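You operate a simulated robot arm through the tools that you are given. There is no shell and no other tool. Be economical: measure what you need, move in short steps, check, and stop when the job is done.

The job below is to be done with a simulated robot arm. You get a single attempt, and the scene is never put back.

Task
Set the orange lever's stop to the angle on the stop card.
Fine: free the yellow lock knob, turn the red disc, lock again, then swing the lever up to the stop and leave it there; the air stays off.

It is judged by the outcome, as a careful person would: the job done as asked, and still so three seconds after it is handed in. It fails if anything else is knocked over, pushed out of place, dropped, spilled or broken.

Robot
A 6-joint arm with a two-finger parallel gripper, fixed in place. Base frame: the origin is at the foot of the arm, x ahead of it, y to its left, z up; the work surface is at about z = 880. Units: mm, rad, N and s.
With the tool pointing down near the work surface it reaches from about 580 to 940 mm from the base axis. Its first joint turns from -2.601 to 2.601 rad. Payload 3.43 kg.
Tool frame: the origin (TCP) lies between the finger pads and is the grasp point; the fingertips stand 34 mm ahead of it; z points along the fingers, y is the line along which they close. The gripper opens to 128 mm. The fingers are 24 mm wide and 12 mm thick; the gripper's body (48 by 130 mm) begins 96 mm behind the TCP.
Orientation is told as [roll, pitch, yaw] about the base's x, y, z axes, in that order, counted from this pose: with the fingers straight down and closing along the base's y, the tool's x points along the base's -x, its y along +y and its z along -z.

Tools
- The arm moves only by the tool drive_tool. Its argument "moves" is one flat list of numbers, 6 for each row, row after row: the shift along the tool's x, y, z in mm, then the turn, a rotation vector about the tool's x, y, z in rad. In form: [tx, ty, tz, rx, ry, rz, tx, ty, tz, rx, ry, rz, ...]. A call has 1 to 20 rows; each row shifts and turns the commanded pose from where the row before left it, along the tool's axes as they then stand. "grip" is the closure in counts, from 0 (fully open) to 255 (shut), set as the call begins (left out, the last holds). A row lasts 0.2 s, in which the tool goes at most 50 mm and 0.15 rad; a call with a longer step from one row to the next is refused whole, and so is a gripper value outside its range. Where a pose cannot be reached the arm comes as near as it can. A force on the tool above 40 N (or 10 N above the force at the start of the call, whichever is more), or a blocked arm, ends the call early, and 0.2 s more pass. Each finger travels about 108 mm/s and halts on what it meets, pressing with about 30 N; the grip force reading is that of the motor and also rises with nothing between the fingers. The clock runs only during rows and for 0.2 s after the last one: add rows that do not move to give the fingers time. It gives the time, the measured TCP pose, the force on the tool (base axes), the opening and the grip force at its end, in the units of the frame above (readings bear some noise), with the torque about the TCP (base axes, N m) and any sound that the robot's microphone picked up.
- Cameras (640 x 400 px; columns grow to the right, rows downward): "scene" is fixed at [399.6, 498.4, 1529.7]; the picture's right is [0.92, 0.40, 0.00], its down [0.36, -0.83, -0.42] and it looks along [-0.17, 0.38, -0.91] (base axes); focal length 218 px, centre (320, 200). "wrist" rides on the gripper at [76, -11, -160] in the tool frame; the picture's right is [0.15, 0.99, 0.00], its down [-0.88, 0.13, -0.46] and it looks along [-0.45, 0.07, 0.89] (tool axes); focal length 234 px, centre (320, 200). There is no depth. A picture from a camera that has moved, and an enlarged one, comes with that camera's place and axes in the base frame and with its lens.
- get_image(camera): a new picture of that camera. It takes no simulated time.
- raise_lower(by): slides the trunk up (or, below 0, down) by that many mm; the arm rides with it, the base frame stays. It gives what a move gives, with no picture.
- enlarge(camera, box): a new picture of the part [left, top, right, bottom] of that camera's present view, enlarged. It takes no simulated time.
- finish_job(): hands the job in; it is judged then, once.

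Go step by step. Nothing tells you positions but the pictures and the camera data: compare them with the known pose of the tool, close in by small moves and look again before you grip or let go. The budget is 120 turns and 84 pictures, counting those below and the enlarged ones. Unless the task says otherwise, let go and move clear before handing in, and close with one line.

The tools are called by a JSON object that holds its "method" and its "body". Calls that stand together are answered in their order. drive_tool: Moves the arm, as the interface text tells. Its arguments: {"type":"object","properties":{"moves":{"type":"array","items":{"type":"number"}},"grip":{"type":"number"}},"required":["moves"]} The other tools are called the same way: raise_lower (by) slides the trunk up or down; get_image (camera) takes a picture; enlarge (camera, box) takes an enlarged picture of a part of a camera's view; finish_job () hands the job in.

At the start:

```text
time: 0.0
tcp_pos: [193.5, 798.6, 1156.1]
tool_rot: [0.001, -0.001, 0.0]
contact_force: [-0.7, -0.2, 0.6]
torque: [0.02, 0.0, 0.0]
opening: 127.9
grasp_force: 0.0
trunk travel left (down, up): [-675.0, 35.0]
```

scene: 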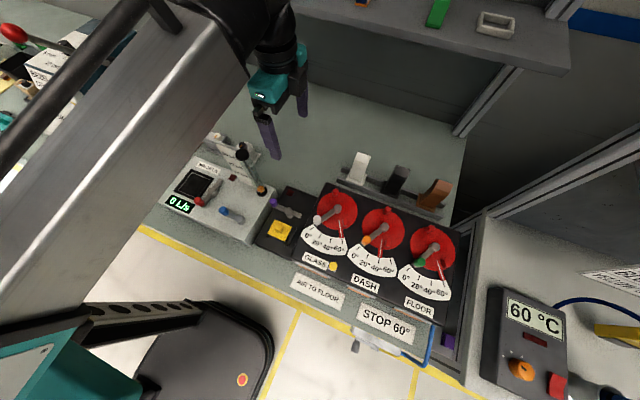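
wrist: 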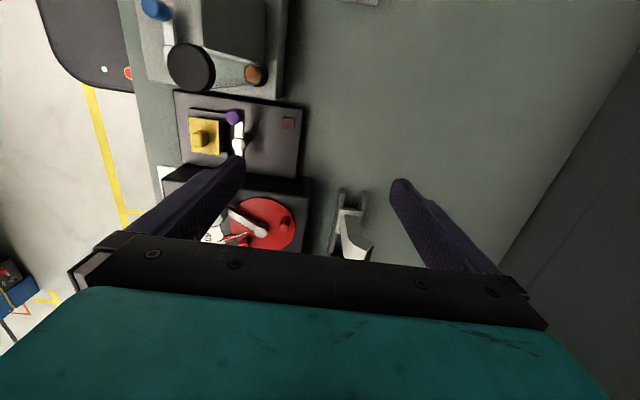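

I see a panel with three red discs (white, orange and green levers), a yellow knob with a purple lever to its left, and cards reading "STOP 60°" and "AIR TO FLOOR". I'll enlarge the panel before planning.

{"method": "enlarge", "body": {"camera": "scene", "box": [250, 140, 470, 280]}}

{"method": "enlarge", "body": {"camera": "scene", "box": [280, 240, 480, 365]}}

{"method": "enlarge", "body": {"camera": "scene", "box": [150, 120, 310, 250]}}

```text
2.86 times, centred on (360, 210) of scene
camera zoom: at [399.6, 498.4, 1529.7], right [0.92, 0.4, 0.0], down [0.36, -0.83, -0.42], along [-0.17, 0.38, -0.91], focal length 622 px, centre (206, 171)
```

zoom: 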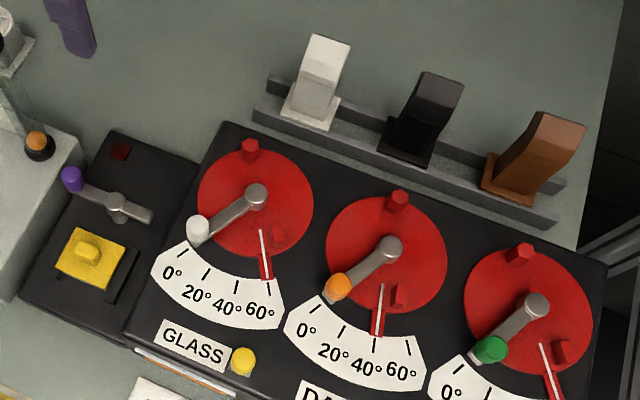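

```text
3.20 times, centred on (380, 302) of scene
camera zoom: at [399.6, 498.4, 1529.7], right [0.92, 0.4, 0.0], down [0.36, -0.83, -0.42], along [-0.17, 0.38, -0.91], focal length 696 px, centre (128, -128)
```

zoom: 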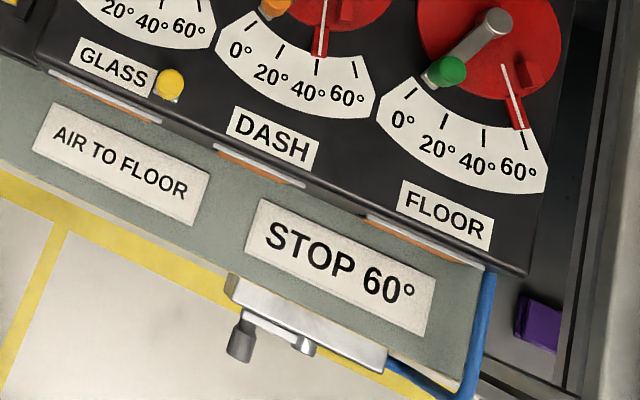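

```text
3.08 times, centred on (230, 185) of scene
camera zoom: at [399.6, 498.4, 1529.7], right [0.92, 0.4, 0.0], down [0.36, -0.83, -0.42], along [-0.17, 0.38, -0.91], focal length 670 px, centre (597, 246)
```

zoom: 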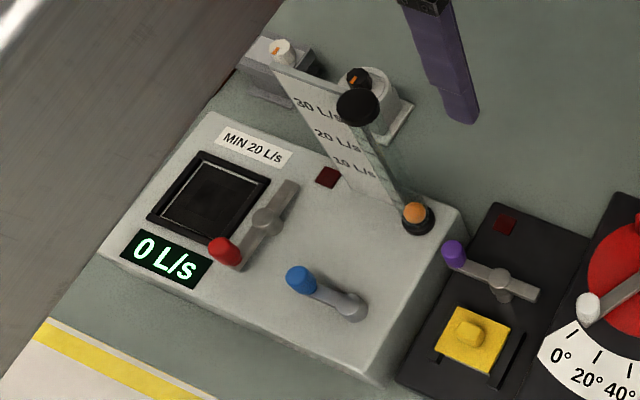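

The orange lever is the DASH one and its stop reads about 40°, while the card asks for 60°. I'll move the wrist camera over the panel to look closer.

{"method": "drive_tool", "body": {"moves": [-30, -10, 0, 0, 0, 0, -40, -15, 0, 0, 0, 0, -40, -15, 0, 0, 0, 0, -40, -15, 0, 0, 0, 0, -30, -10, 0, 0, 0, 0, 0, 0, 0, 0, 0, 0]}}

{"method": "get_image", "body": {"camera": "wrist"}}

```text
time: 1.4
tcp_pos: [372.9, 733.2, 1156.1]
tool_rot: [0.001, -0.001, 0.002]
contact_force: [0.0, 0.3, 0.7]
torque: [0.0, 0.03, -0.02]
opening: 128.0
grasp_force: 0.0
trunk travel left (down, up): [-675.0, 35.0]
```

```text
78 pictures are left
camera wrist: at [299.1, 720.6, 1318.5], right [-0.15, 0.99, 0.0], down [0.88, 0.13, 0.46], along [0.45, 0.07, -0.89], focal length 234 px, centre (320, 200)
```

wrist: 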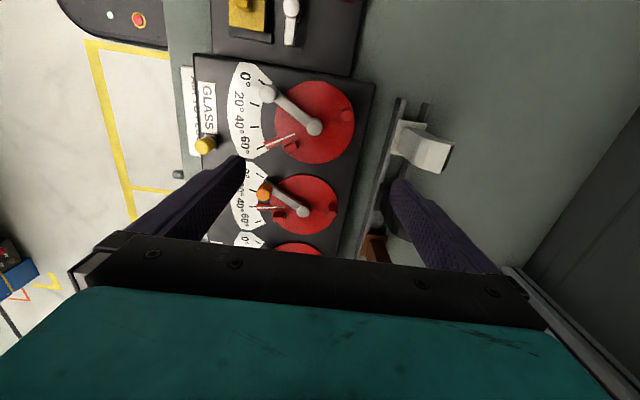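

The small yellow knob sits between the GLASS and DASH labels. I'll move further along +x for a better view of the DASH disc.

{"method": "drive_tool", "body": {"moves": [-40, -8, 0, 0, 0, 0, -40, -8, 0, 0, 0, 0, -20, -8, 0, 0, 0, 0, 0, 0, 0, 0, 0, 0]}}

{"method": "get_image", "body": {"camera": "wrist"}}

{"method": "enlarge", "body": {"camera": "wrist", "box": [160, 0, 400, 150]}}

{"method": "get_image", "body": {"camera": "scene"}}

```text
time: 2.4
tcp_pos: [475.3, 709.8, 1156.5]
tool_rot: [-0.001, -0.001, 0.003]
contact_force: [0.4, -0.3, 0.1]
torque: [0.02, 0.01, 0.01]
opening: 127.9
grasp_force: 0.1
trunk travel left (down, up): [-675.0, 35.0]
```

```text
77 pictures are left
camera wrist: at [400.7, 696.7, 1318.1], right [-0.15, 0.99, 0.0], down [0.88, 0.13, 0.46], along [0.45, 0.07, -0.89], focal length 234 px, centre (320, 200)
```

wrist: 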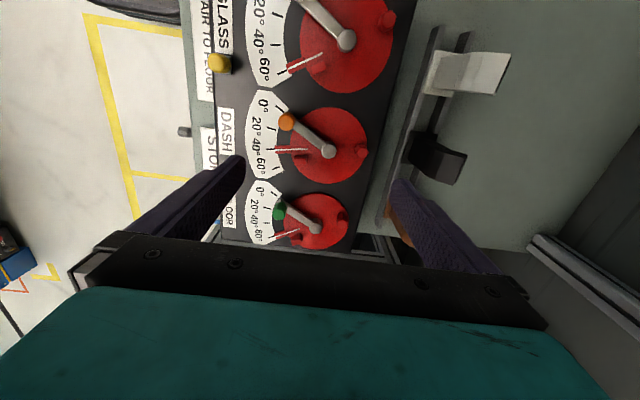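

```text
2.67 times, centred on (280, 75) of wrist
camera zoom: at [400.7, 696.7, 1318.1], right [-0.15, 0.99, 0.0], down [0.88, 0.13, 0.46], along [0.45, 0.07, -0.89], focal length 624 px, centre (427, 533)
```

zoom: 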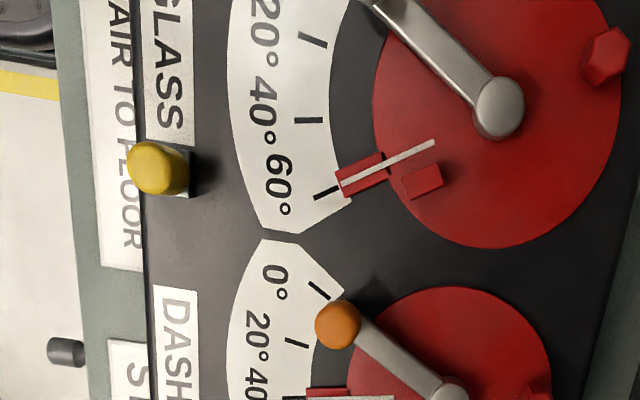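

```text
75 pictures are left
```

scene: 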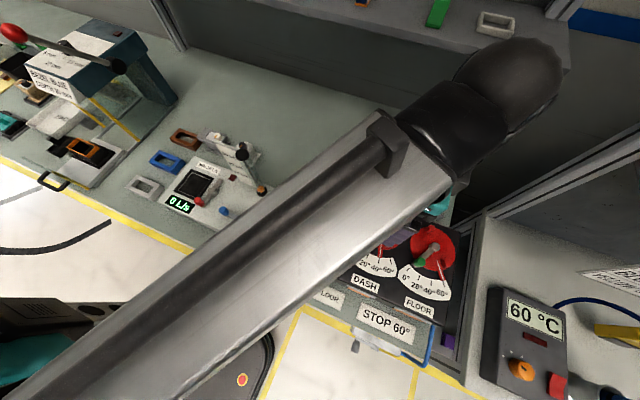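

By triangulation the lever pivots sit at about z 980 and y 723, with x 352, 486 and 620. The yellow knob is at about (398, 577, 1000). I'll move closer to look at the knob.

{"method": "drive_tool", "body": {"moves": [0, -36, 20, 0, 0, 0, 0, -36, 20, 0, 0, 0, 0, -36, 20, 0, 0, 0, 0, 0, 16, 0, 0, 0, 0, 0, 0, 0, 0, 0]}}

{"method": "get_image", "body": {"camera": "wrist"}}

{"method": "enlarge", "body": {"camera": "wrist", "box": [220, 0, 420, 125]}}

```text
time: 3.6
tcp_pos: [475.0, 600.9, 1079.2]
tool_rot: [-0.001, 0.001, 0.003]
contact_force: [0.8, 0.2, 0.2]
torque: [-0.02, 0.02, -0.01]
opening: 127.9
grasp_force: 0.0
trunk travel left (down, up): [-675.0, 35.0]
```

```text
74 pictures are left
camera wrist: at [400.4, 589.4, 1241.0], right [-0.15, 0.99, 0.0], down [0.88, 0.13, 0.46], along [0.45, 0.07, -0.89], focal length 234 px, centre (320, 200)
```

wrist: 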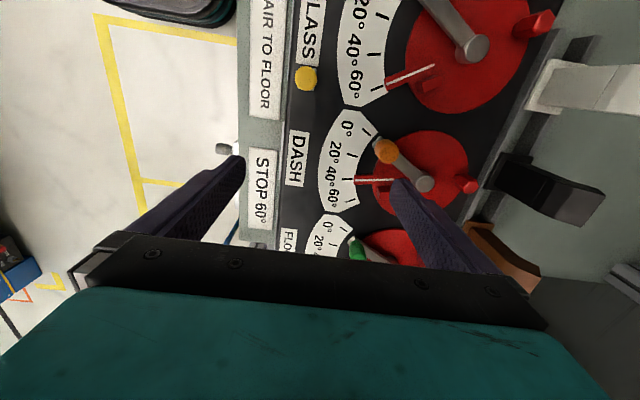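

```text
3.20 times, centred on (320, 62) of wrist
camera zoom: at [400.4, 589.4, 1241.0], right [-0.15, 0.99, 0.0], down [0.88, 0.13, 0.46], along [0.45, 0.07, -0.89], focal length 749 px, centre (320, 640)
```

zoom: 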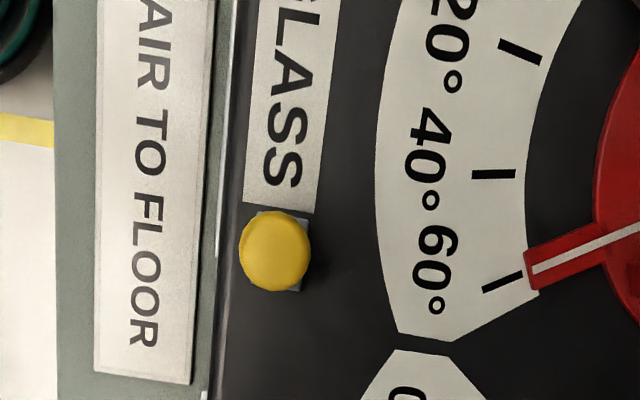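

The knob is a round yellow cylinder about 20 mm across, with its axis vertical, standing from about z 966 to z 1000 on a small plate. I'll check whether the scene camera can see it from here.

{"method": "enlarge", "body": {"camera": "scene", "box": [300, 245, 364, 285]}}

{"method": "enlarge", "body": {"camera": "wrist", "box": [320, 80, 560, 230]}}

```text
10.00 times, centred on (332, 265) of scene
camera zoom: at [399.6, 498.4, 1529.7], right [0.92, 0.4, 0.0], down [0.36, -0.83, -0.42], along [-0.17, 0.38, -0.91], focal length 2176 px, centre (200, -450)
```

zoom: 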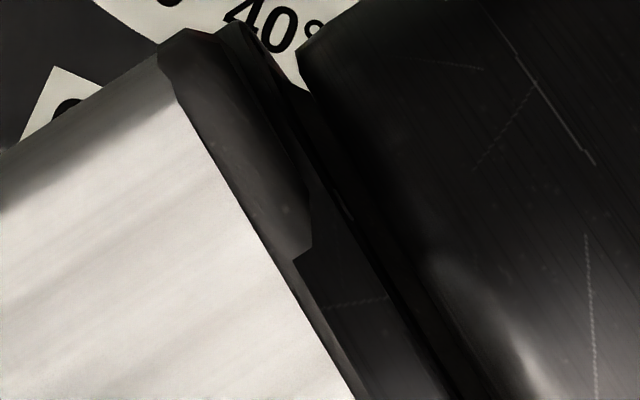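

```text
2.67 times, centred on (440, 155) of wrist
camera zoom: at [400.4, 589.4, 1241.0], right [-0.15, 0.99, 0.0], down [0.88, 0.13, 0.46], along [0.45, 0.07, -0.89], focal length 624 px, centre (0, 320)
```

zoom: 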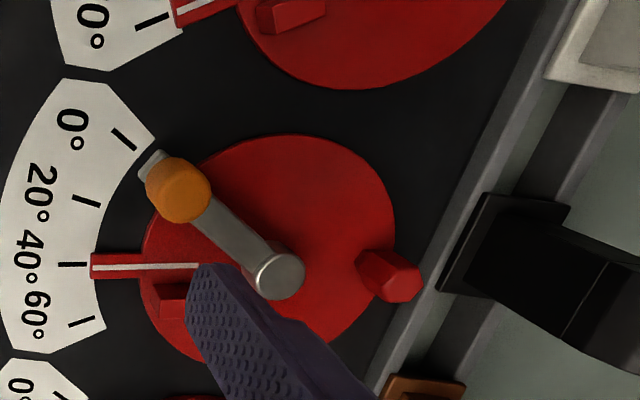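

The red hex peg on the disc is its handle. I'll tilt the tool to see the yellow knob from the side.

{"method": "drive_tool", "body": {"moves": [40, -4, -16, 0, 0, 0, 40, -4, -16, 0, 0, 0, 40, -4, -16, 0, 0, 0, 20, 0, 0, 0, 0, 0, 0, 0, 0, 0, -0.15, 0, 0, 0, 0, 0, -0.15, 0, 0, 0, 0, 0, -0.15, 0, 0, 0, 0, 0, -0.15, 0, 0, 0, 0, 0, 0, 0]}}

{"method": "get_image", "body": {"camera": "wrist"}}

```text
time: 5.6
tcp_pos: [333.5, 589.5, 1129.4]
tool_rot: [0.0, -0.604, 0.0]
contact_force: [0.1, -0.2, 0.1]
torque: [0.0, -0.03, -0.01]
opening: 128.1
grasp_force: 0.1
trunk travel left (down, up): [-675.0, 35.0]
```

```text
70 pictures are left
camera wrist: at [182.6, 576.3, 1219.5], right [-0.12, 0.99, -0.08], down [0.47, 0.13, 0.87], along [0.88, 0.07, -0.48], focal length 234 px, centre (320, 200)
```

wrist: 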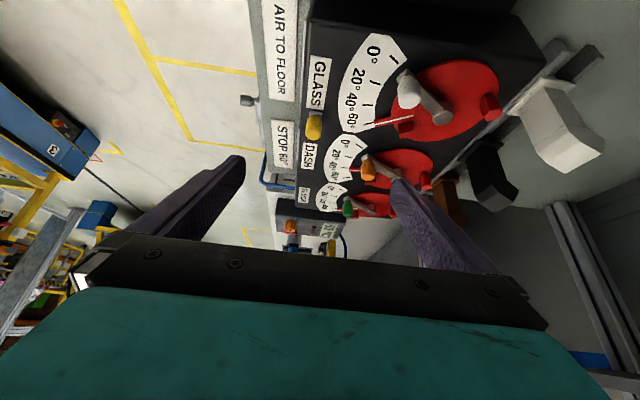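

{"method": "enlarge", "body": {"camera": "wrist", "box": [280, 85, 360, 135]}}

{"method": "enlarge", "body": {"camera": "wrist", "box": [320, 100, 480, 220]}}

```text
8.00 times, centred on (320, 110) of wrist
camera zoom: at [182.6, 576.3, 1219.5], right [-0.12, 0.99, -0.08], down [0.47, 0.13, 0.87], along [0.88, 0.07, -0.48], focal length 1873 px, centre (320, 920)
```

zoom: 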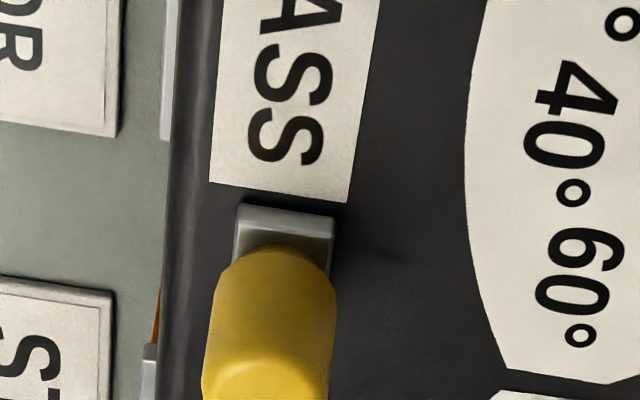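

```text
3.33 times, centred on (400, 160) of wrist
camera zoom: at [182.6, 576.3, 1219.5], right [-0.12, 0.99, -0.08], down [0.47, 0.13, 0.87], along [0.88, 0.07, -0.48], focal length 781 px, centre (53, 333)
```

zoom: 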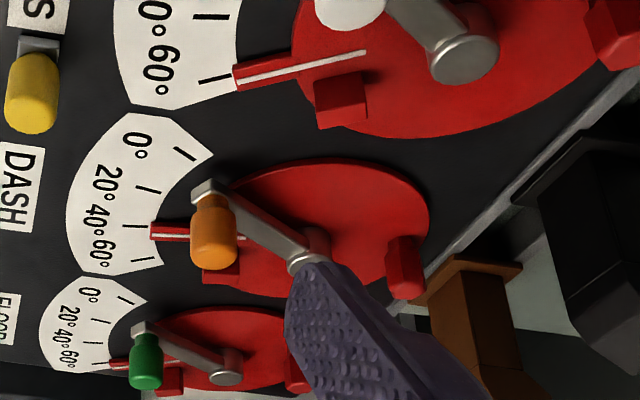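

The knob stands on a small grey plate. I'll straighten the tool and hover above the knob with the fingers partly closed.

{"method": "drive_tool", "body": {"moves": [0, 0, 0, 0, 0.15, 0, 0, 0, 0, 0, 0.15, 0, 0, 0, 0, 0, 0.15, 0, 0, 0, 0, 0, 0.154, 0, -22, -5, 23, 0, 0, 0, -22, -5, 23, 0, 0, 0, -21, -4, 23, 0, 0, 0, 0, 0, 0, 0, 0, 0], "grip": 150}}

{"method": "get_image", "body": {"camera": "wrist"}}

```text
refused: row 4 steps farther than a row can; nothing moved
```

```text
67 pictures are left
camera wrist: at [182.6, 576.3, 1219.5], right [-0.12, 0.99, -0.08], down [0.47, 0.13, 0.87], along [0.88, 0.07, -0.48], focal length 234 px, centre (320, 200)
```

wrist: 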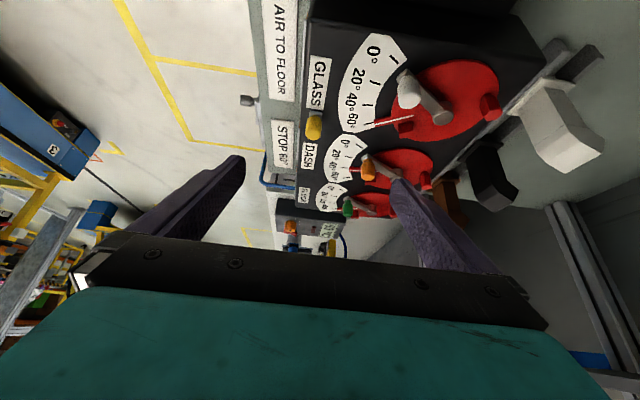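

One row exceeded the turn limit and the whole call was refused, so nothing moved. I'll resend it with smaller turns.

{"method": "drive_tool", "body": {"moves": [0, 0, 0, 0, 0.15, 0, 0, 0, 0, 0, 0.15, 0, 0, 0, 0, 0, 0.15, 0, 0, 0, 0, 0, 0.15, 0, -22, -5, 23, 0, 0, 0, -22, -5, 23, 0, 0, 0, -21, -4, 23, 0, 0, 0, 0, 0, 0, 0, 0, 0], "grip": 150}}

{"method": "get_image", "body": {"camera": "wrist"}}

```text
time: 7.4
tcp_pos: [398.9, 576.4, 1058.6]
tool_rot: [0.001, -0.001, 0.002]
contact_force: [0.5, 0.2, -0.3]
torque: [0.02, 0.0, 0.02]
opening: 52.8
grasp_force: 0.0
trunk travel left (down, up): [-675.0, 35.0]
```

```text
66 pictures are left
camera wrist: at [325.8, 563.1, 1221.1], right [-0.15, 0.99, 0.0], down [0.88, 0.13, 0.46], along [0.45, 0.07, -0.89], focal length 234 px, centre (320, 200)
```

wrist: 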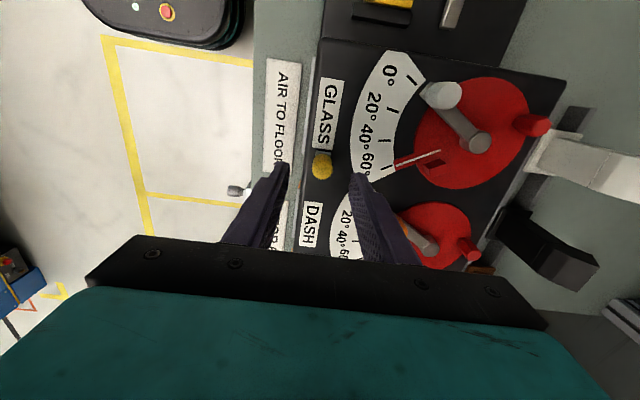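

The knob lies between the fingertips, at about (400, 577). I'll descend and grip it.

{"method": "drive_tool", "body": {"moves": [0, 0, 20, 0, 0, 0, 0, 0, 20, 0, 0, 0, 0, 0, 10, 0, 0, 0, 0, 0, 0, 0, 0, 0]}}

{"method": "enlarge", "body": {"camera": "wrist", "box": [220, 100, 420, 225]}}

```text
time: 8.4
tcp_pos: [400.2, 575.8, 1009.1]
tool_rot: [-0.001, 0.001, 0.001]
contact_force: [0.2, 0.2, 3.1]
torque: [0.07, 0.03, 0.0]
opening: 53.0
grasp_force: 0.1
trunk travel left (down, up): [-675.0, 35.0]
```

```text
3.20 times, centred on (320, 162) of wrist
camera zoom: at [326.1, 562.8, 1170.5], right [-0.15, 0.99, 0.0], down [0.88, 0.13, 0.46], along [0.45, 0.07, -0.89], focal length 749 px, centre (320, 320)
```

zoom: 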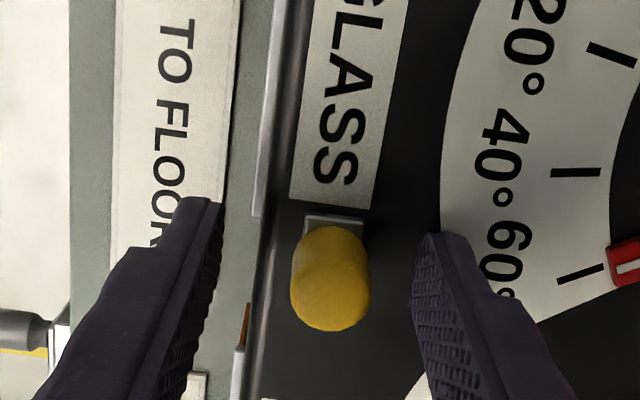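

The force reading suggests the right fingertip just touches the panel. I'll back off 4 mm and close.

{"method": "drive_tool", "body": {"moves": [0, 0, -4, 0, 0, 0, 0, 0, 0, 0, 0, 0, 0, 0, 0, 0, 0, 0, 0, 0, 0, 0, 0, 0], "grip": 235}}

{"method": "enlarge", "body": {"camera": "wrist", "box": [220, 100, 420, 225]}}

```text
time: 9.4
tcp_pos: [400.4, 578.3, 1011.7]
tool_rot: [0.0, -0.001, 0.002]
contact_force: [-1.5, 16.1, -13.1]
torque: [0.36, -0.66, 0.04]
opening: 18.8
grasp_force: 44.7
trunk travel left (down, up): [-675.0, 35.0]
```

```text
3.20 times, centred on (320, 162) of wrist
camera zoom: at [325.6, 565.4, 1173.3], right [-0.15, 0.99, 0.0], down [0.88, 0.13, 0.46], along [0.45, 0.07, -0.89], focal length 749 px, centre (320, 320)
```

zoom: 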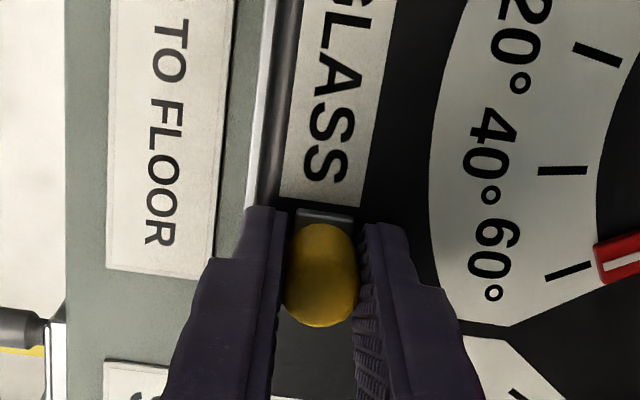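

The knob is gripped and stiff along y. I'll centre the command to ease the side load, then test a small lift.

{"method": "drive_tool", "body": {"moves": [0, 3, 1, 0, 0, 0, 0, 0, 0, 0, 0, 0]}}

{"method": "drive_tool", "body": {"moves": [0, 0, -2, 0, 0, 0, 0, 0, -2, 0, 0, 0, 0, 0, 0, 0, 0, 0]}}

```text
time: 10.0
tcp_pos: [399.7, 577.8, 1012.3]
tool_rot: [-0.005, -0.002, 0.0]
contact_force: [1.5, 0.7, -12.2]
torque: [0.65, -0.25, 0.01]
opening: 18.9
grasp_force: 44.6
trunk travel left (down, up): [-675.0, 35.0]
```

```text
time: 10.8
tcp_pos: [400.0, 578.9, 1015.5]
tool_rot: [-0.004, 0.001, 0.0]
contact_force: [-1.2, -12.0, -30.9]
torque: [0.82, 0.08, -0.03]
opening: 18.9
grasp_force: 44.8
trunk travel left (down, up): [-675.0, 35.0]
```

Lifting builds up 31 N, so it isn't a pull knob. I'll back that off and test sliding along x.

{"method": "drive_tool", "body": {"moves": [0, 0, 4, 0, 0, 0, 0, 0, 2, 0, 0, 0, 0, 0, 0, 0, 0, 0]}}

{"method": "drive_tool", "body": {"moves": [-3, 0, 0, 0, 0, 0, -3, 0, 0, 0, 0, 0, 0, 0, 0, 0, 0, 0]}}

```text
time: 11.6
tcp_pos: [399.8, 578.8, 1013.6]
tool_rot: [0.004, -0.005, 0.002]
contact_force: [7.8, -5.4, 28.7]
torque: [-1.18, 0.06, -0.02]
opening: 18.6
grasp_force: 44.9
trunk travel left (down, up): [-675.0, 35.0]
```

```text
time: 12.4
tcp_pos: [403.8, 577.9, 1013.8]
tool_rot: [0.005, -0.003, 0.002]
contact_force: [-0.7, -1.3, 29.3]
torque: [-0.77, 0.28, 0.0]
opening: 18.8
grasp_force: 45.0
trunk travel left (down, up): [-675.0, 35.0]
```

The x move met almost no resistance. I'll relieve the z load and look.

{"method": "drive_tool", "body": {"moves": [0, 0, -3, 0, 0, 0, 0, 0, 0, 0, 0, 0]}}

{"method": "enlarge", "body": {"camera": "wrist", "box": [220, 100, 420, 225]}}

```text
time: 13.0
tcp_pos: [405.3, 579.0, 1012.3]
tool_rot: [0.0, 0.0, 0.0]
contact_force: [-0.8, -5.2, 3.3]
torque: [0.28, -1.03, 0.02]
opening: 18.7
grasp_force: 44.6
trunk travel left (down, up): [-675.0, 35.0]
```

```text
3.20 times, centred on (320, 162) of wrist
camera zoom: at [330.8, 565.6, 1173.8], right [-0.15, 0.99, 0.0], down [0.88, 0.13, 0.46], along [0.45, 0.07, -0.89], focal length 749 px, centre (320, 320)
```

zoom: 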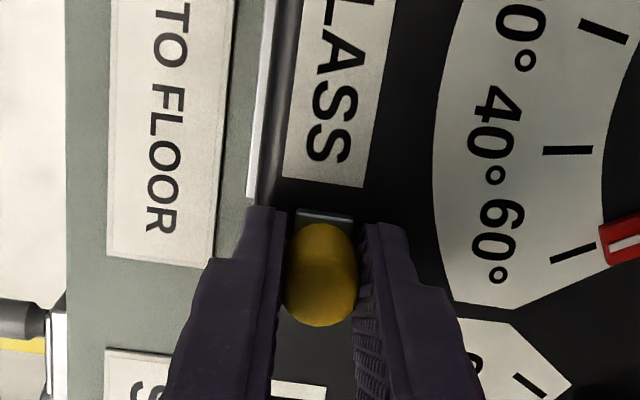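

The knob and its plate slid about 5 mm toward DASH along with the gripper, so it's a slide lock. I'll keep going in +x to the end of its travel.

{"method": "drive_tool", "body": {"moves": [-4, 0, 0, 0, 0, 0, -4, 0, 0, 0, 0, 0, -4, 0, 0, 0, 0, 0, -4, 0, 0, 0, 0, 0, 0, 0, 0, 0, 0, 0]}}

{"method": "get_image", "body": {"camera": "wrist"}}

```text
time: 14.2
tcp_pos: [421.5, 577.8, 1012.7]
tool_rot: [-0.003, 0.001, 0.0]
contact_force: [-1.6, -11.1, -21.4]
torque: [0.27, -0.72, -0.07]
opening: 18.7
grasp_force: 45.1
trunk travel left (down, up): [-675.0, 35.0]
```

```text
62 pictures are left
camera wrist: at [347.8, 565.9, 1174.0], right [-0.15, 0.99, 0.0], down [0.88, 0.13, 0.45], along [0.45, 0.07, -0.89], focal length 234 px, centre (320, 200)
```

wrist: 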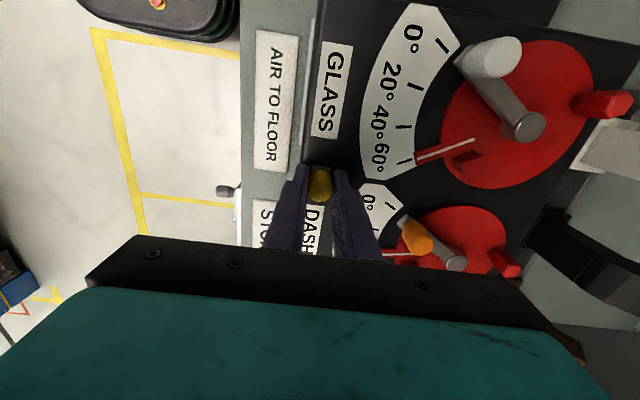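

It's still moving freely after about 21 mm in total. I'll relieve the z and y loads and continue.

{"method": "drive_tool", "body": {"moves": [0, -1, 2, 0, 0, 0, -4, 0, 0, 0, 0, 0, -4, 0, 0, 0, 0, 0, -4, 0, 0, 0, 0, 0, 0, 0, 0, 0, 0, 0]}}

{"method": "enlarge", "body": {"camera": "wrist", "box": [220, 100, 420, 225]}}

```text
time: 15.4
tcp_pos: [433.4, 578.3, 1013.2]
tool_rot: [0.002, 0.001, 0.0]
contact_force: [0.0, -5.7, -0.5]
torque: [-0.51, 1.45, -0.04]
opening: 19.0
grasp_force: 45.2
trunk travel left (down, up): [-675.0, 35.0]
```

```text
3.20 times, centred on (320, 162) of wrist
camera zoom: at [359.4, 565.2, 1173.9], right [-0.15, 0.99, 0.0], down [0.88, 0.13, 0.46], along [0.45, 0.07, -0.89], focal length 749 px, centre (320, 320)
```

zoom: 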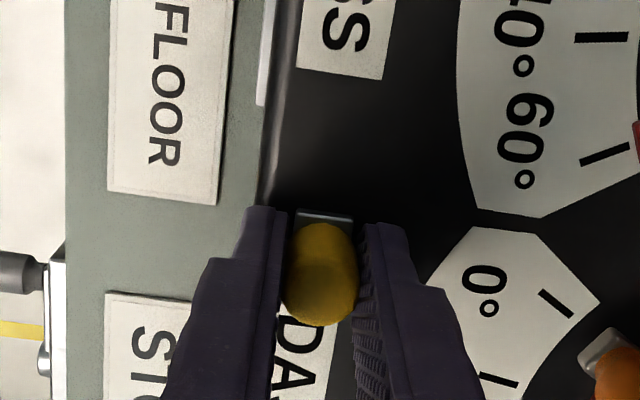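

It slides along x with no force while y stays rigid, so it runs on a guide. I'll continue to find the end stop.

{"method": "drive_tool", "body": {"moves": [-4, 0, 0, 0, 0, 0, -4, 0, 0, 0, 0, 0, -4, 0, 0, 0, 0, 0, -4, 0, 0, 0, 0, 0, 0, 0, 0, 0, 0, 0]}}

{"method": "get_image", "body": {"camera": "wrist"}}

```text
time: 16.6
tcp_pos: [444.9, 577.6, 1014.3]
tool_rot: [0.0, 0.002, 0.005]
contact_force: [-29.7, -1.9, -3.5]
torque: [-0.09, 0.52, -0.05]
opening: 18.5
grasp_force: 45.2
trunk travel left (down, up): [-675.0, 35.0]
```

```text
60 pictures are left
camera wrist: at [371.0, 565.3, 1174.8], right [-0.15, 0.99, 0.0], down [0.88, 0.13, 0.45], along [0.45, 0.07, -0.89], focal length 234 px, centre (320, 200)
```

wrist: 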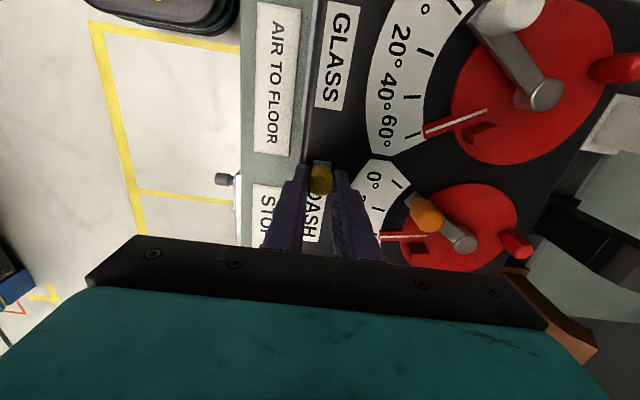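

It hits an end stop at x ≈ 444, after about 44 mm of travel, so this should be the free position. I'll relax the push, release and lift.

{"method": "drive_tool", "body": {"moves": [4, 0, 0, 0, 0, 0, 0, 0, 0, 0, 0, 0]}}

{"method": "drive_tool", "body": {"moves": [0, 0, 0, 0, 0, 0, 0, 0, 0, 0, 0, 0, 0, 0, -25, 0, 0, 0, 0, 0, -35, 0, 0, 0, 0, 0, -30, 0, 0, 0, 0, 0, 0, 0, 0, 0], "grip": 150}}

{"method": "get_image", "body": {"camera": "wrist"}}

```text
time: 17.2
tcp_pos: [444.8, 578.1, 1013.2]
tool_rot: [0.002, -0.003, 0.0]
contact_force: [-12.4, 1.7, 6.3]
torque: [-0.37, 1.53, -0.04]
opening: 18.9
grasp_force: 45.1
trunk travel left (down, up): [-675.0, 35.0]
```

```text
time: 18.6
tcp_pos: [445.4, 579.5, 1102.8]
tool_rot: [0.0, 0.0, 0.001]
contact_force: [0.6, 0.1, -0.4]
torque: [-0.03, 0.0, -0.01]
opening: 52.5
grasp_force: 0.1
trunk travel left (down, up): [-675.0, 35.0]
```

```text
59 pictures are left
camera wrist: at [371.1, 566.7, 1265.0], right [-0.15, 0.99, 0.0], down [0.88, 0.13, 0.46], along [0.45, 0.07, -0.89], focal length 234 px, centre (320, 200)
```

wrist: 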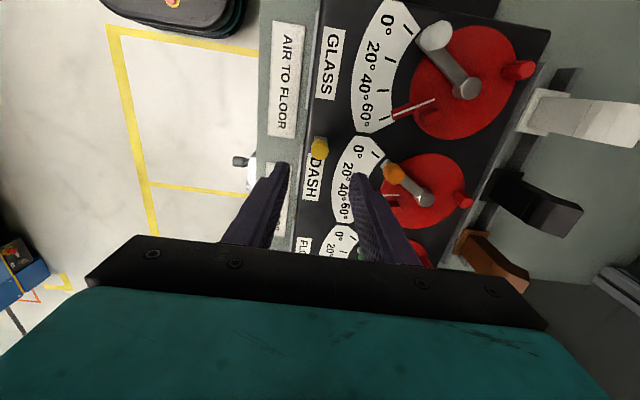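

The knob stays in place. Next I'll turn the tool 90° so the fingers close tangentially around the hex peg, at about (479, 771), and move above it.

{"method": "drive_tool", "body": {"moves": [0, 0, -10, 0, 0, -0.143, 0, 0, -10, 0, 0, -0.143, 0, 0, -10, 0, 0, -0.143, 0, 0, 0, 0, 0, -0.143, 0, 0, 0, 0, 0, -0.143, 0, 0, 0, 0, 0, -0.143, 0, 0, 0, 0, 0, -0.143, 0, 0, 0, 0, 0, -0.143, 0, 0, 0, 0, 0, -0.143, 0, 0, 0, 0, 0, -0.143, 0, 0, 0, 0, 0, -0.141, 0, 0, 0, 0, 0, 0]}}

{"method": "get_image", "body": {"camera": "wrist"}}

```text
time: 21.2
tcp_pos: [445.3, 577.7, 1131.1]
tool_rot: [-0.001, 0.001, 1.571]
contact_force: [-1.2, -0.1, -0.7]
torque: [0.01, 0.0, 0.0]
opening: 53.1
grasp_force: 0.1
trunk travel left (down, up): [-675.0, 35.0]
```

```text
58 pictures are left
camera wrist: at [458.0, 500.6, 1293.4], right [-0.99, -0.15, 0.0], down [-0.13, 0.88, 0.46], along [-0.07, 0.45, -0.89], focal length 234 px, centre (320, 200)
```

wrist: 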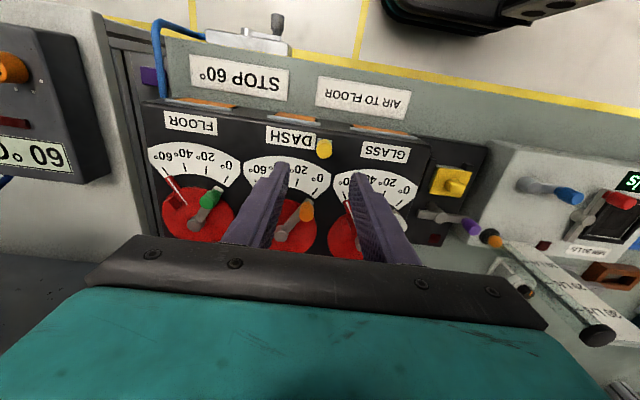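

The turned view is clear. Now I'll move over the DASH peg.

{"method": "drive_tool", "body": {"moves": [-40, -7, 0, 0, 0, 0, -40, -7, 0, 0, 0, 0, -40, -7, 0, 0, 0, 0, -40, -7, 0, 0, 0, 0, -33, -6, 0, 0, 0, 0, 0, 0, 0, 0, 0, 0]}}

{"method": "get_image", "body": {"camera": "wrist"}}

{"method": "enlarge", "body": {"camera": "wrist", "box": [220, 60, 420, 185]}}

```text
time: 22.6
tcp_pos: [477.9, 767.9, 1132.0]
tool_rot: [-0.001, -0.002, 1.571]
contact_force: [0.4, -0.6, -0.4]
torque: [0.03, 0.05, -0.01]
opening: 53.0
grasp_force: 0.2
out of reach, approached as far as the arm can: row 5
trunk travel left (down, up): [-675.0, 35.0]
```

```text
57 pictures are left
camera wrist: at [489.8, 690.4, 1293.2], right [-0.99, -0.15, 0.0], down [-0.13, 0.88, 0.46], along [-0.07, 0.45, -0.89], focal length 234 px, centre (320, 200)
```

wrist: 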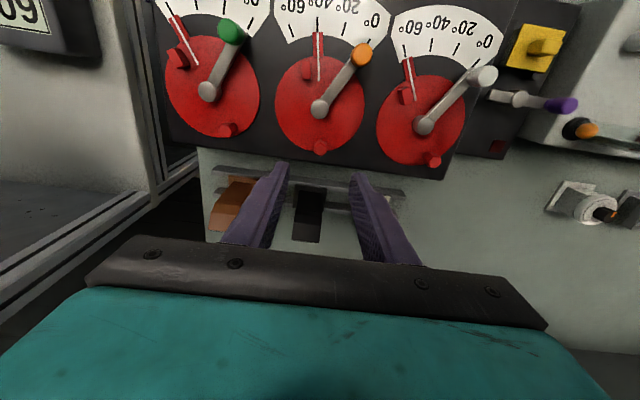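

```text
3.20 times, centred on (320, 122) of wrist
camera zoom: at [489.8, 690.4, 1293.2], right [-0.99, -0.15, 0.0], down [-0.13, 0.88, 0.46], along [-0.07, 0.45, -0.89], focal length 749 px, centre (320, 448)
```

zoom: 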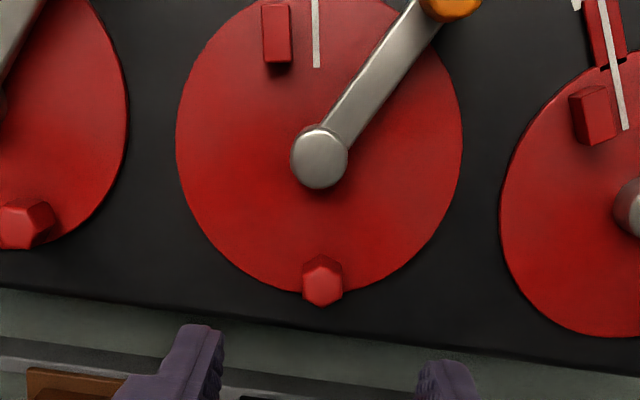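

The peg is at about (477, 766.5) and the pivot at (484, 723), so the radius is 44.5 mm. I'll descend with the fingers straddling the peg.

{"method": "drive_tool", "body": {"moves": [3, 0, 20, 0, 0, 0, 0, 0, 30, 0, 0, 0, 0, 0, 30, 0, 0, 0, 0, 0, 15, 0, 0, 0, 0, 0, 0, 0, 0, 0]}}

{"method": "get_image", "body": {"camera": "wrist"}}

```text
time: 23.8
tcp_pos: [478.1, 764.9, 1036.0]
tool_rot: [0.0, 0.0, 1.57]
contact_force: [-0.5, -0.4, 0.1]
torque: [0.0, -0.01, 0.0]
opening: 52.8
grasp_force: 0.0
trunk travel left (down, up): [-675.0, 35.0]
```

```text
55 pictures are left
camera wrist: at [490.3, 688.3, 1198.2], right [-0.99, -0.15, 0.0], down [-0.13, 0.88, 0.46], along [-0.07, 0.45, -0.89], focal length 234 px, centre (320, 200)
```

wrist: 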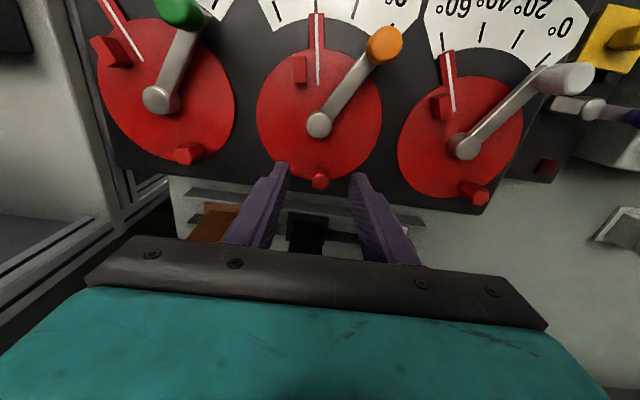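

Peg and fingertips line up. I'll descend 18 mm further, then look.

{"method": "drive_tool", "body": {"moves": [-3, 0, 9, 0, 0, 0, 0, 0, 9, 0, 0, 0, 0, 0, 0, 0, 0, 0]}}

{"method": "enlarge", "body": {"camera": "wrist", "box": [220, 100, 420, 225]}}

```text
time: 24.6
tcp_pos: [478.4, 768.2, 1017.2]
tool_rot: [0.0, 0.0, 1.571]
contact_force: [0.0, -0.3, -0.4]
torque: [-0.03, 0.04, -0.01]
opening: 52.7
grasp_force: 0.1
trunk travel left (down, up): [-675.0, 35.0]
```

```text
3.20 times, centred on (320, 162) of wrist
camera zoom: at [490.3, 690.5, 1179.8], right [-0.99, -0.15, 0.0], down [-0.13, 0.88, 0.46], along [-0.07, 0.45, -0.89], focal length 749 px, centre (320, 320)
```

zoom: 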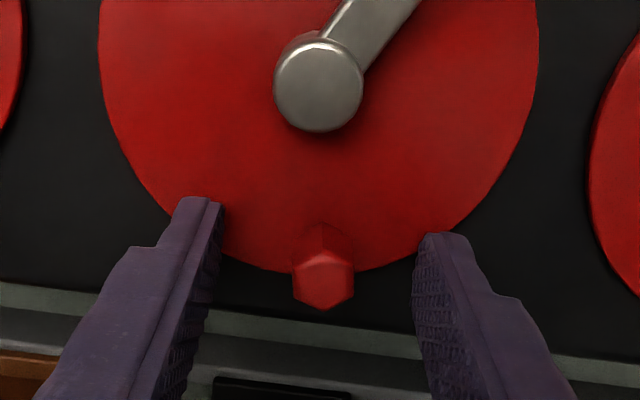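

The peg is centred with about 20 mm of overlap. I'll close on it.

{"method": "drive_tool", "body": {"moves": [0, 0, 3, 0, 0, 0, 0, 0, 0, 0, 0, 0, 0, 0, 0, 0, 0, 0, 0, 0, 0, 0, 0, 0], "grip": 235}}

{"method": "enlarge", "body": {"camera": "wrist", "box": [220, 40, 420, 220]}}

```text
time: 25.6
tcp_pos: [477.8, 767.7, 1017.2]
tool_rot: [0.0, -0.001, 1.571]
contact_force: [0.5, 5.3, 11.3]
torque: [-0.8, 0.68, 0.0]
opening: 17.1
grasp_force: 44.8
trunk travel left (down, up): [-675.0, 35.0]
```

```text
2.22 times, centred on (320, 130) of wrist
camera zoom: at [490.1, 690.3, 1178.1], right [-0.99, -0.15, 0.0], down [-0.13, 0.88, 0.46], along [-0.07, 0.45, -0.89], focal length 520 px, centre (320, 356)
```

zoom: 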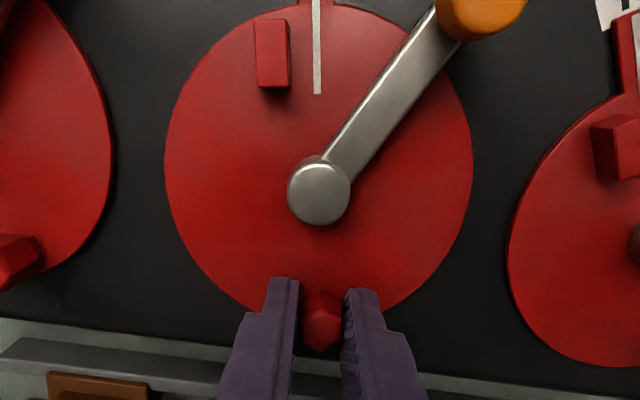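

The peg is held. I'll test with a 5° CCW turn about the pivot.

{"method": "drive_tool", "body": {"moves": [0.27, 1.95, -1, 0, 0, -0.0436, 0.27, 1.95, 0, 0, 0, -0.0436, 0, 0, 0, 0, 0, 0]}}

{"method": "enlarge", "body": {"camera": "wrist", "box": [220, 0, 420, 180]}}

```text
time: 26.4
tcp_pos: [473.8, 768.0, 1016.2]
tool_rot: [0.0, -0.002, 1.66]
contact_force: [-2.0, 0.8, 7.5]
torque: [0.91, 0.74, -0.1]
opening: 17.3
grasp_force: 45.1
trunk travel left (down, up): [-675.0, 35.0]
```

```text
2.22 times, centred on (320, 90) of wrist
camera zoom: at [492.9, 690.8, 1178.1], right [-0.97, -0.23, 0.0], down [-0.21, 0.87, 0.46], along [-0.11, 0.44, -0.89], focal length 520 px, centre (320, 444)
```

zoom: 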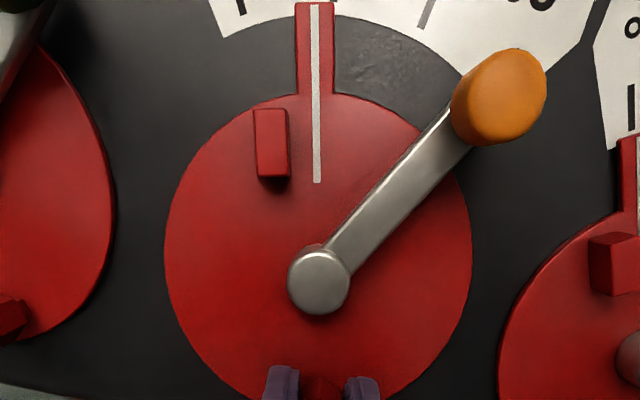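

The disc turns freely and the lever stays put. I'll continue another 12.5°.

{"method": "drive_tool", "body": {"moves": [0.27, 1.95, 0, 0, 0, -0.0436, 0.27, 1.95, 0, 0, 0, -0.0436, 0.27, 1.95, 0, 0, 0, -0.0436, 0.27, 1.95, 0, 0, 0, -0.0436, 0.27, 1.95, 0, 0, 0, -0.0436, 0, 0, 0, 0, 0, 0]}}

{"method": "enlarge", "body": {"camera": "wrist", "box": [220, 0, 420, 125]}}

```text
time: 27.8
tcp_pos: [465.5, 762.7, 1017.0]
tool_rot: [0.0, 0.0, 1.879]
contact_force: [-4.9, -1.5, 6.3]
torque: [0.32, 0.86, -0.15]
opening: 17.1
grasp_force: 45.0
trunk travel left (down, up): [-675.0, 35.0]
```

```text
3.20 times, centred on (320, 62) of wrist
camera zoom: at [499.4, 693.3, 1178.2], right [-0.9, -0.44, 0.0], down [-0.39, 0.8, 0.46], along [-0.2, 0.41, -0.89], focal length 749 px, centre (320, 640)
```

zoom: 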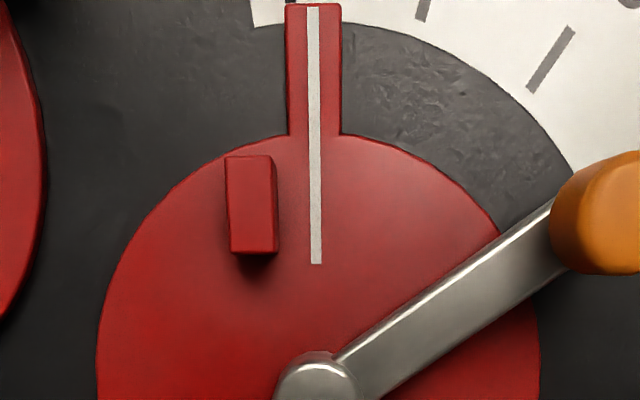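

The turn so far is 17.6°. One more 2.5° step brings it to 20° in total; then I'll release, lift and check the pointer.

{"method": "drive_tool", "body": {"moves": [0.27, 1.95, 0, 0, 0, -0.0436, 0, 0, 0, 0, 0, 0]}}

{"method": "drive_tool", "body": {"moves": [0, 0, 0, 0, 0, 0, 0, 0, 0, 0, 0, 0, 0, 0, -20, 0, 0, 0, 10, 0, -30, 0, 0, 0, 20, 0, -30, 0, 0, 0, 30, 0, -30, 0, 0, 0, 30, 0, 0, 0, 0, 0, 30, 0, 0, 0, 0, 0, 0, 0, 0, 0, 0, 0], "grip": 170}}

{"method": "get_image", "body": {"camera": "wrist"}}

```text
time: 28.4
tcp_pos: [463.4, 761.5, 1016.9]
tool_rot: [0.0, 0.0, 1.923]
contact_force: [-4.2, -2.4, 5.9]
torque: [-0.16, 0.75, -0.2]
opening: 17.4
grasp_force: 44.6
trunk travel left (down, up): [-675.0, 35.0]
```

```text
time: 30.4
tcp_pos: [504.2, 648.8, 1125.9]
tool_rot: [0.0, 0.001, 1.92]
contact_force: [0.4, -0.7, -0.4]
torque: [0.02, 0.01, -0.01]
opening: 42.7
grasp_force: 0.1
trunk travel left (down, up): [-675.0, 35.0]
```

```text
50 pictures are left
camera wrist: at [542.6, 580.7, 1287.1], right [-0.88, -0.48, 0.0], down [-0.42, 0.78, 0.46], along [-0.22, 0.4, -0.89], focal length 234 px, centre (320, 200)
```

wrist: 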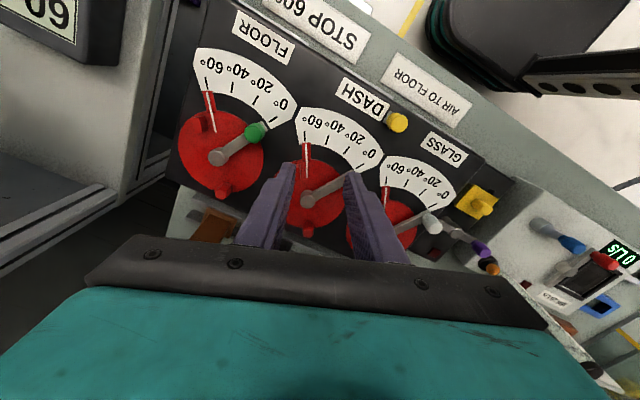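

{"method": "enlarge", "body": {"camera": "wrist", "box": [280, 100, 400, 220]}}

```text
3.33 times, centred on (340, 160) of wrist
camera zoom: at [542.6, 580.7, 1287.1], right [-0.88, -0.48, 0.0], down [-0.42, 0.78, 0.46], along [-0.22, 0.4, -0.89], focal length 781 px, centre (253, 333)
```

zoom: 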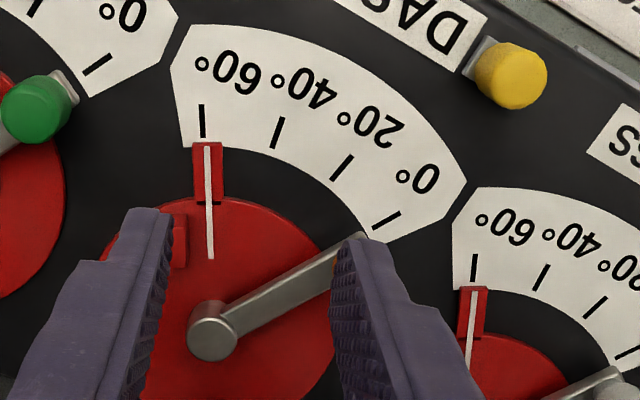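

The pointer looks about 1° short of the 60° tick. I'll zoom in to measure.

{"method": "enlarge", "body": {"camera": "wrist", "box": [290, 120, 338, 150]}}

{"method": "enlarge", "body": {"camera": "scene", "box": [340, 200, 430, 280]}}

```text
13.33 times, centred on (314, 135) of wrist
camera zoom: at [542.6, 580.7, 1287.1], right [-0.88, -0.48, 0.0], down [-0.42, 0.78, 0.46], along [-0.22, 0.4, -0.89], focal length 3122 px, centre (400, 1067)
```

zoom: 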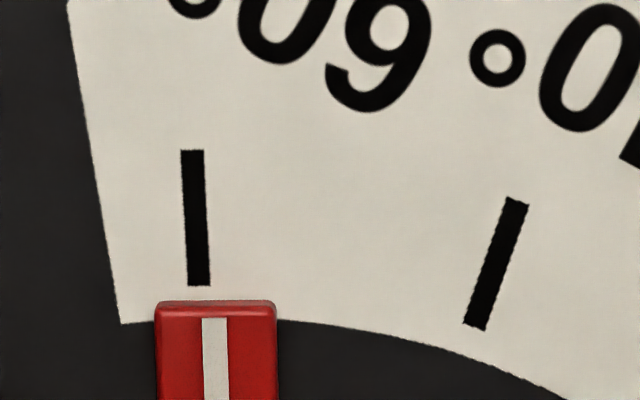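

```text
5.00 times, centred on (385, 240) of scene
camera zoom: at [399.6, 498.4, 1529.7], right [0.92, 0.4, 0.0], down [0.36, -0.83, -0.42], along [-0.17, 0.38, -0.91], focal length 1088 px, centre (-5, 0)
```

zoom: 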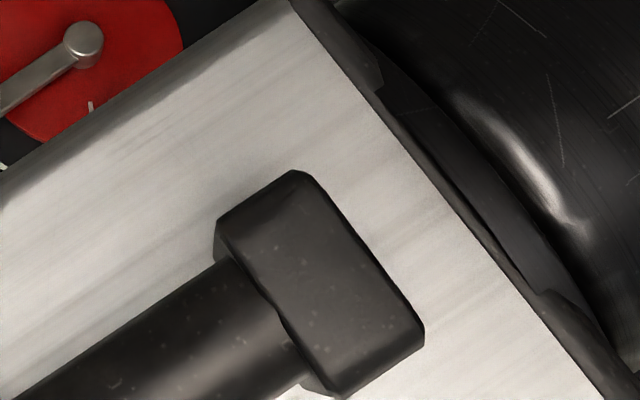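

The zoom shows about 1.1° short of 60°. I'll go back to the peg along the same path, re-grip and nudge it 1.1°.

{"method": "drive_tool", "body": {"moves": [-30, 0, 0, 0, 0, 0, -30, 0, 0, 0, 0, 0, -30, 0, 30, 0, 0, 0, -20, 0, 30, 0, 0, 0, -10, 0, 30, 0, 0, 0, 0, 0, 20, 0, 0, 0, 0, 0, 0, 0, 0, 0]}}

{"method": "drive_tool", "body": {"moves": [0, 0, 0, 0, 0, 0, 0, 0, 0, 0, 0, 0, 0, 0, 0, 0, 0, 0], "grip": 235}}

{"method": "drive_tool", "body": {"moves": [0.13, 1.0, 0, 0, 0, -0.021, 0, 0, 0, 0, 0, 0, 0, 0, 0, 0, 0, 0]}}

{"method": "drive_tool", "body": {"moves": [0, 0, 0, 0, 0, 0, 0, 0, 0, 0, 0, 0, 0, 0, -20, 0, 0, 0, 10, 0, -30, 0, 0, 0, 20, 0, -30, 0, 0, 0, 30, 0, -30, 0, 0, 0, 30, 0, 0, 0, 0, 0, 30, 0, 0, 0, 0, 0, 0, 0, 0, 0, 0, 0], "grip": 170}}

{"method": "get_image", "body": {"camera": "wrist"}}

{"method": "enlarge", "body": {"camera": "wrist", "box": [290, 120, 338, 150]}}

```text
time: 32.0
tcp_pos: [462.6, 763.7, 1014.5]
tool_rot: [-0.001, -0.001, 1.921]
contact_force: [0.0, 0.2, -0.3]
torque: [-0.05, 0.02, 0.02]
opening: 42.5
grasp_force: 0.0
trunk travel left (down, up): [-675.0, 35.0]
```

```text
time: 32.8
tcp_pos: [462.0, 763.3, 1015.5]
tool_rot: [0.0, -0.001, 1.92]
contact_force: [-3.0, -0.6, -3.9]
torque: [0.52, -0.42, -0.11]
opening: 17.3
grasp_force: 45.3
trunk travel left (down, up): [-675.0, 35.0]
```

```text
time: 33.6
tcp_pos: [461.8, 762.3, 1015.4]
tool_rot: [0.0, 0.0, 1.942]
contact_force: [-2.8, -0.2, -4.1]
torque: [0.48, -0.38, -0.08]
opening: 17.5
grasp_force: 45.3
trunk travel left (down, up): [-675.0, 35.0]
```

```text
time: 35.6
tcp_pos: [505.6, 650.3, 1127.6]
tool_rot: [0.0, -0.001, 1.941]
contact_force: [0.4, 0.9, 0.0]
torque: [0.0, -0.03, 0.0]
opening: 42.6
grasp_force: 0.0
trunk travel left (down, up): [-675.0, 35.0]
```

```text
46 pictures are left
camera wrist: at [544.0, 582.9, 1287.5], right [-0.87, -0.5, 0.0], down [-0.44, 0.77, 0.46], along [-0.23, 0.4, -0.89], focal length 234 px, centre (320, 200)
```

wrist: 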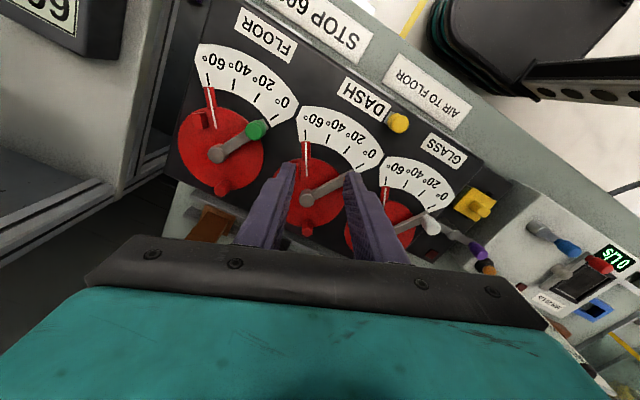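

```text
13.33 times, centred on (314, 135) of wrist
camera zoom: at [544.0, 582.9, 1287.5], right [-0.87, -0.5, 0.0], down [-0.44, 0.77, 0.46], along [-0.23, 0.4, -0.89], focal length 3122 px, centre (400, 1067)
```

zoom: 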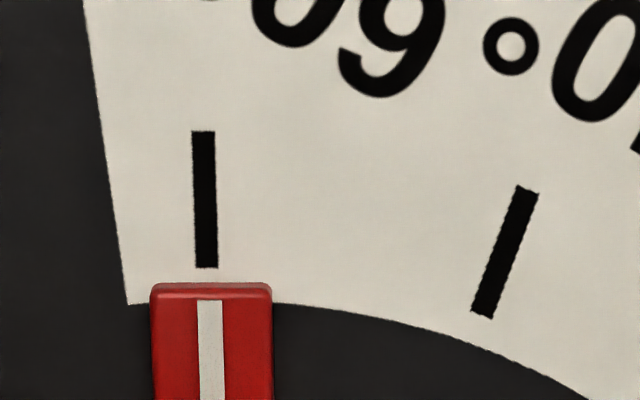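

The pointer now sits on the 60° tick. Next I'll lock again: set the tool at 90° yaw above the yellow knob at about (442, 578).

{"method": "drive_tool", "body": {"moves": [0, 0, 0, 0, 0, 0.124, 0, 0, 0, 0, 0, 0.123, 0, 0, 0, 0, 0, 0.123, 24, 21, 0, 0, 0, 0, 24, 21, 0, 0, 0, 0, 24, 21, 0, 0, 0, 0, 0, 0, 30, 0, 0, 0, 0, 0, 30, 0, 0, 0, 0, 0, 0, 0, 0, 0], "grip": 150}}

{"method": "get_image", "body": {"camera": "wrist"}}

```text
time: 37.6
tcp_pos: [442.4, 579.3, 1064.5]
tool_rot: [0.0, -0.002, 1.57]
contact_force: [0.3, 0.6, 0.6]
torque: [0.02, 0.01, -0.01]
opening: 52.7
grasp_force: 0.0
trunk travel left (down, up): [-675.0, 35.0]
```

```text
44 pictures are left
camera wrist: at [455.2, 502.3, 1226.0], right [-0.99, -0.15, 0.0], down [-0.13, 0.88, 0.46], along [-0.07, 0.45, -0.89], focal length 234 px, centre (320, 200)
```

wrist: 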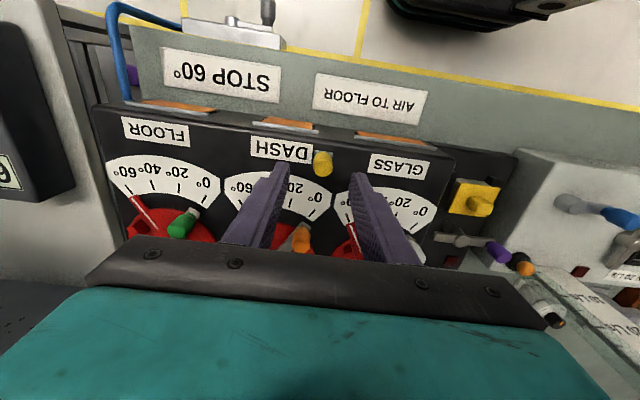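

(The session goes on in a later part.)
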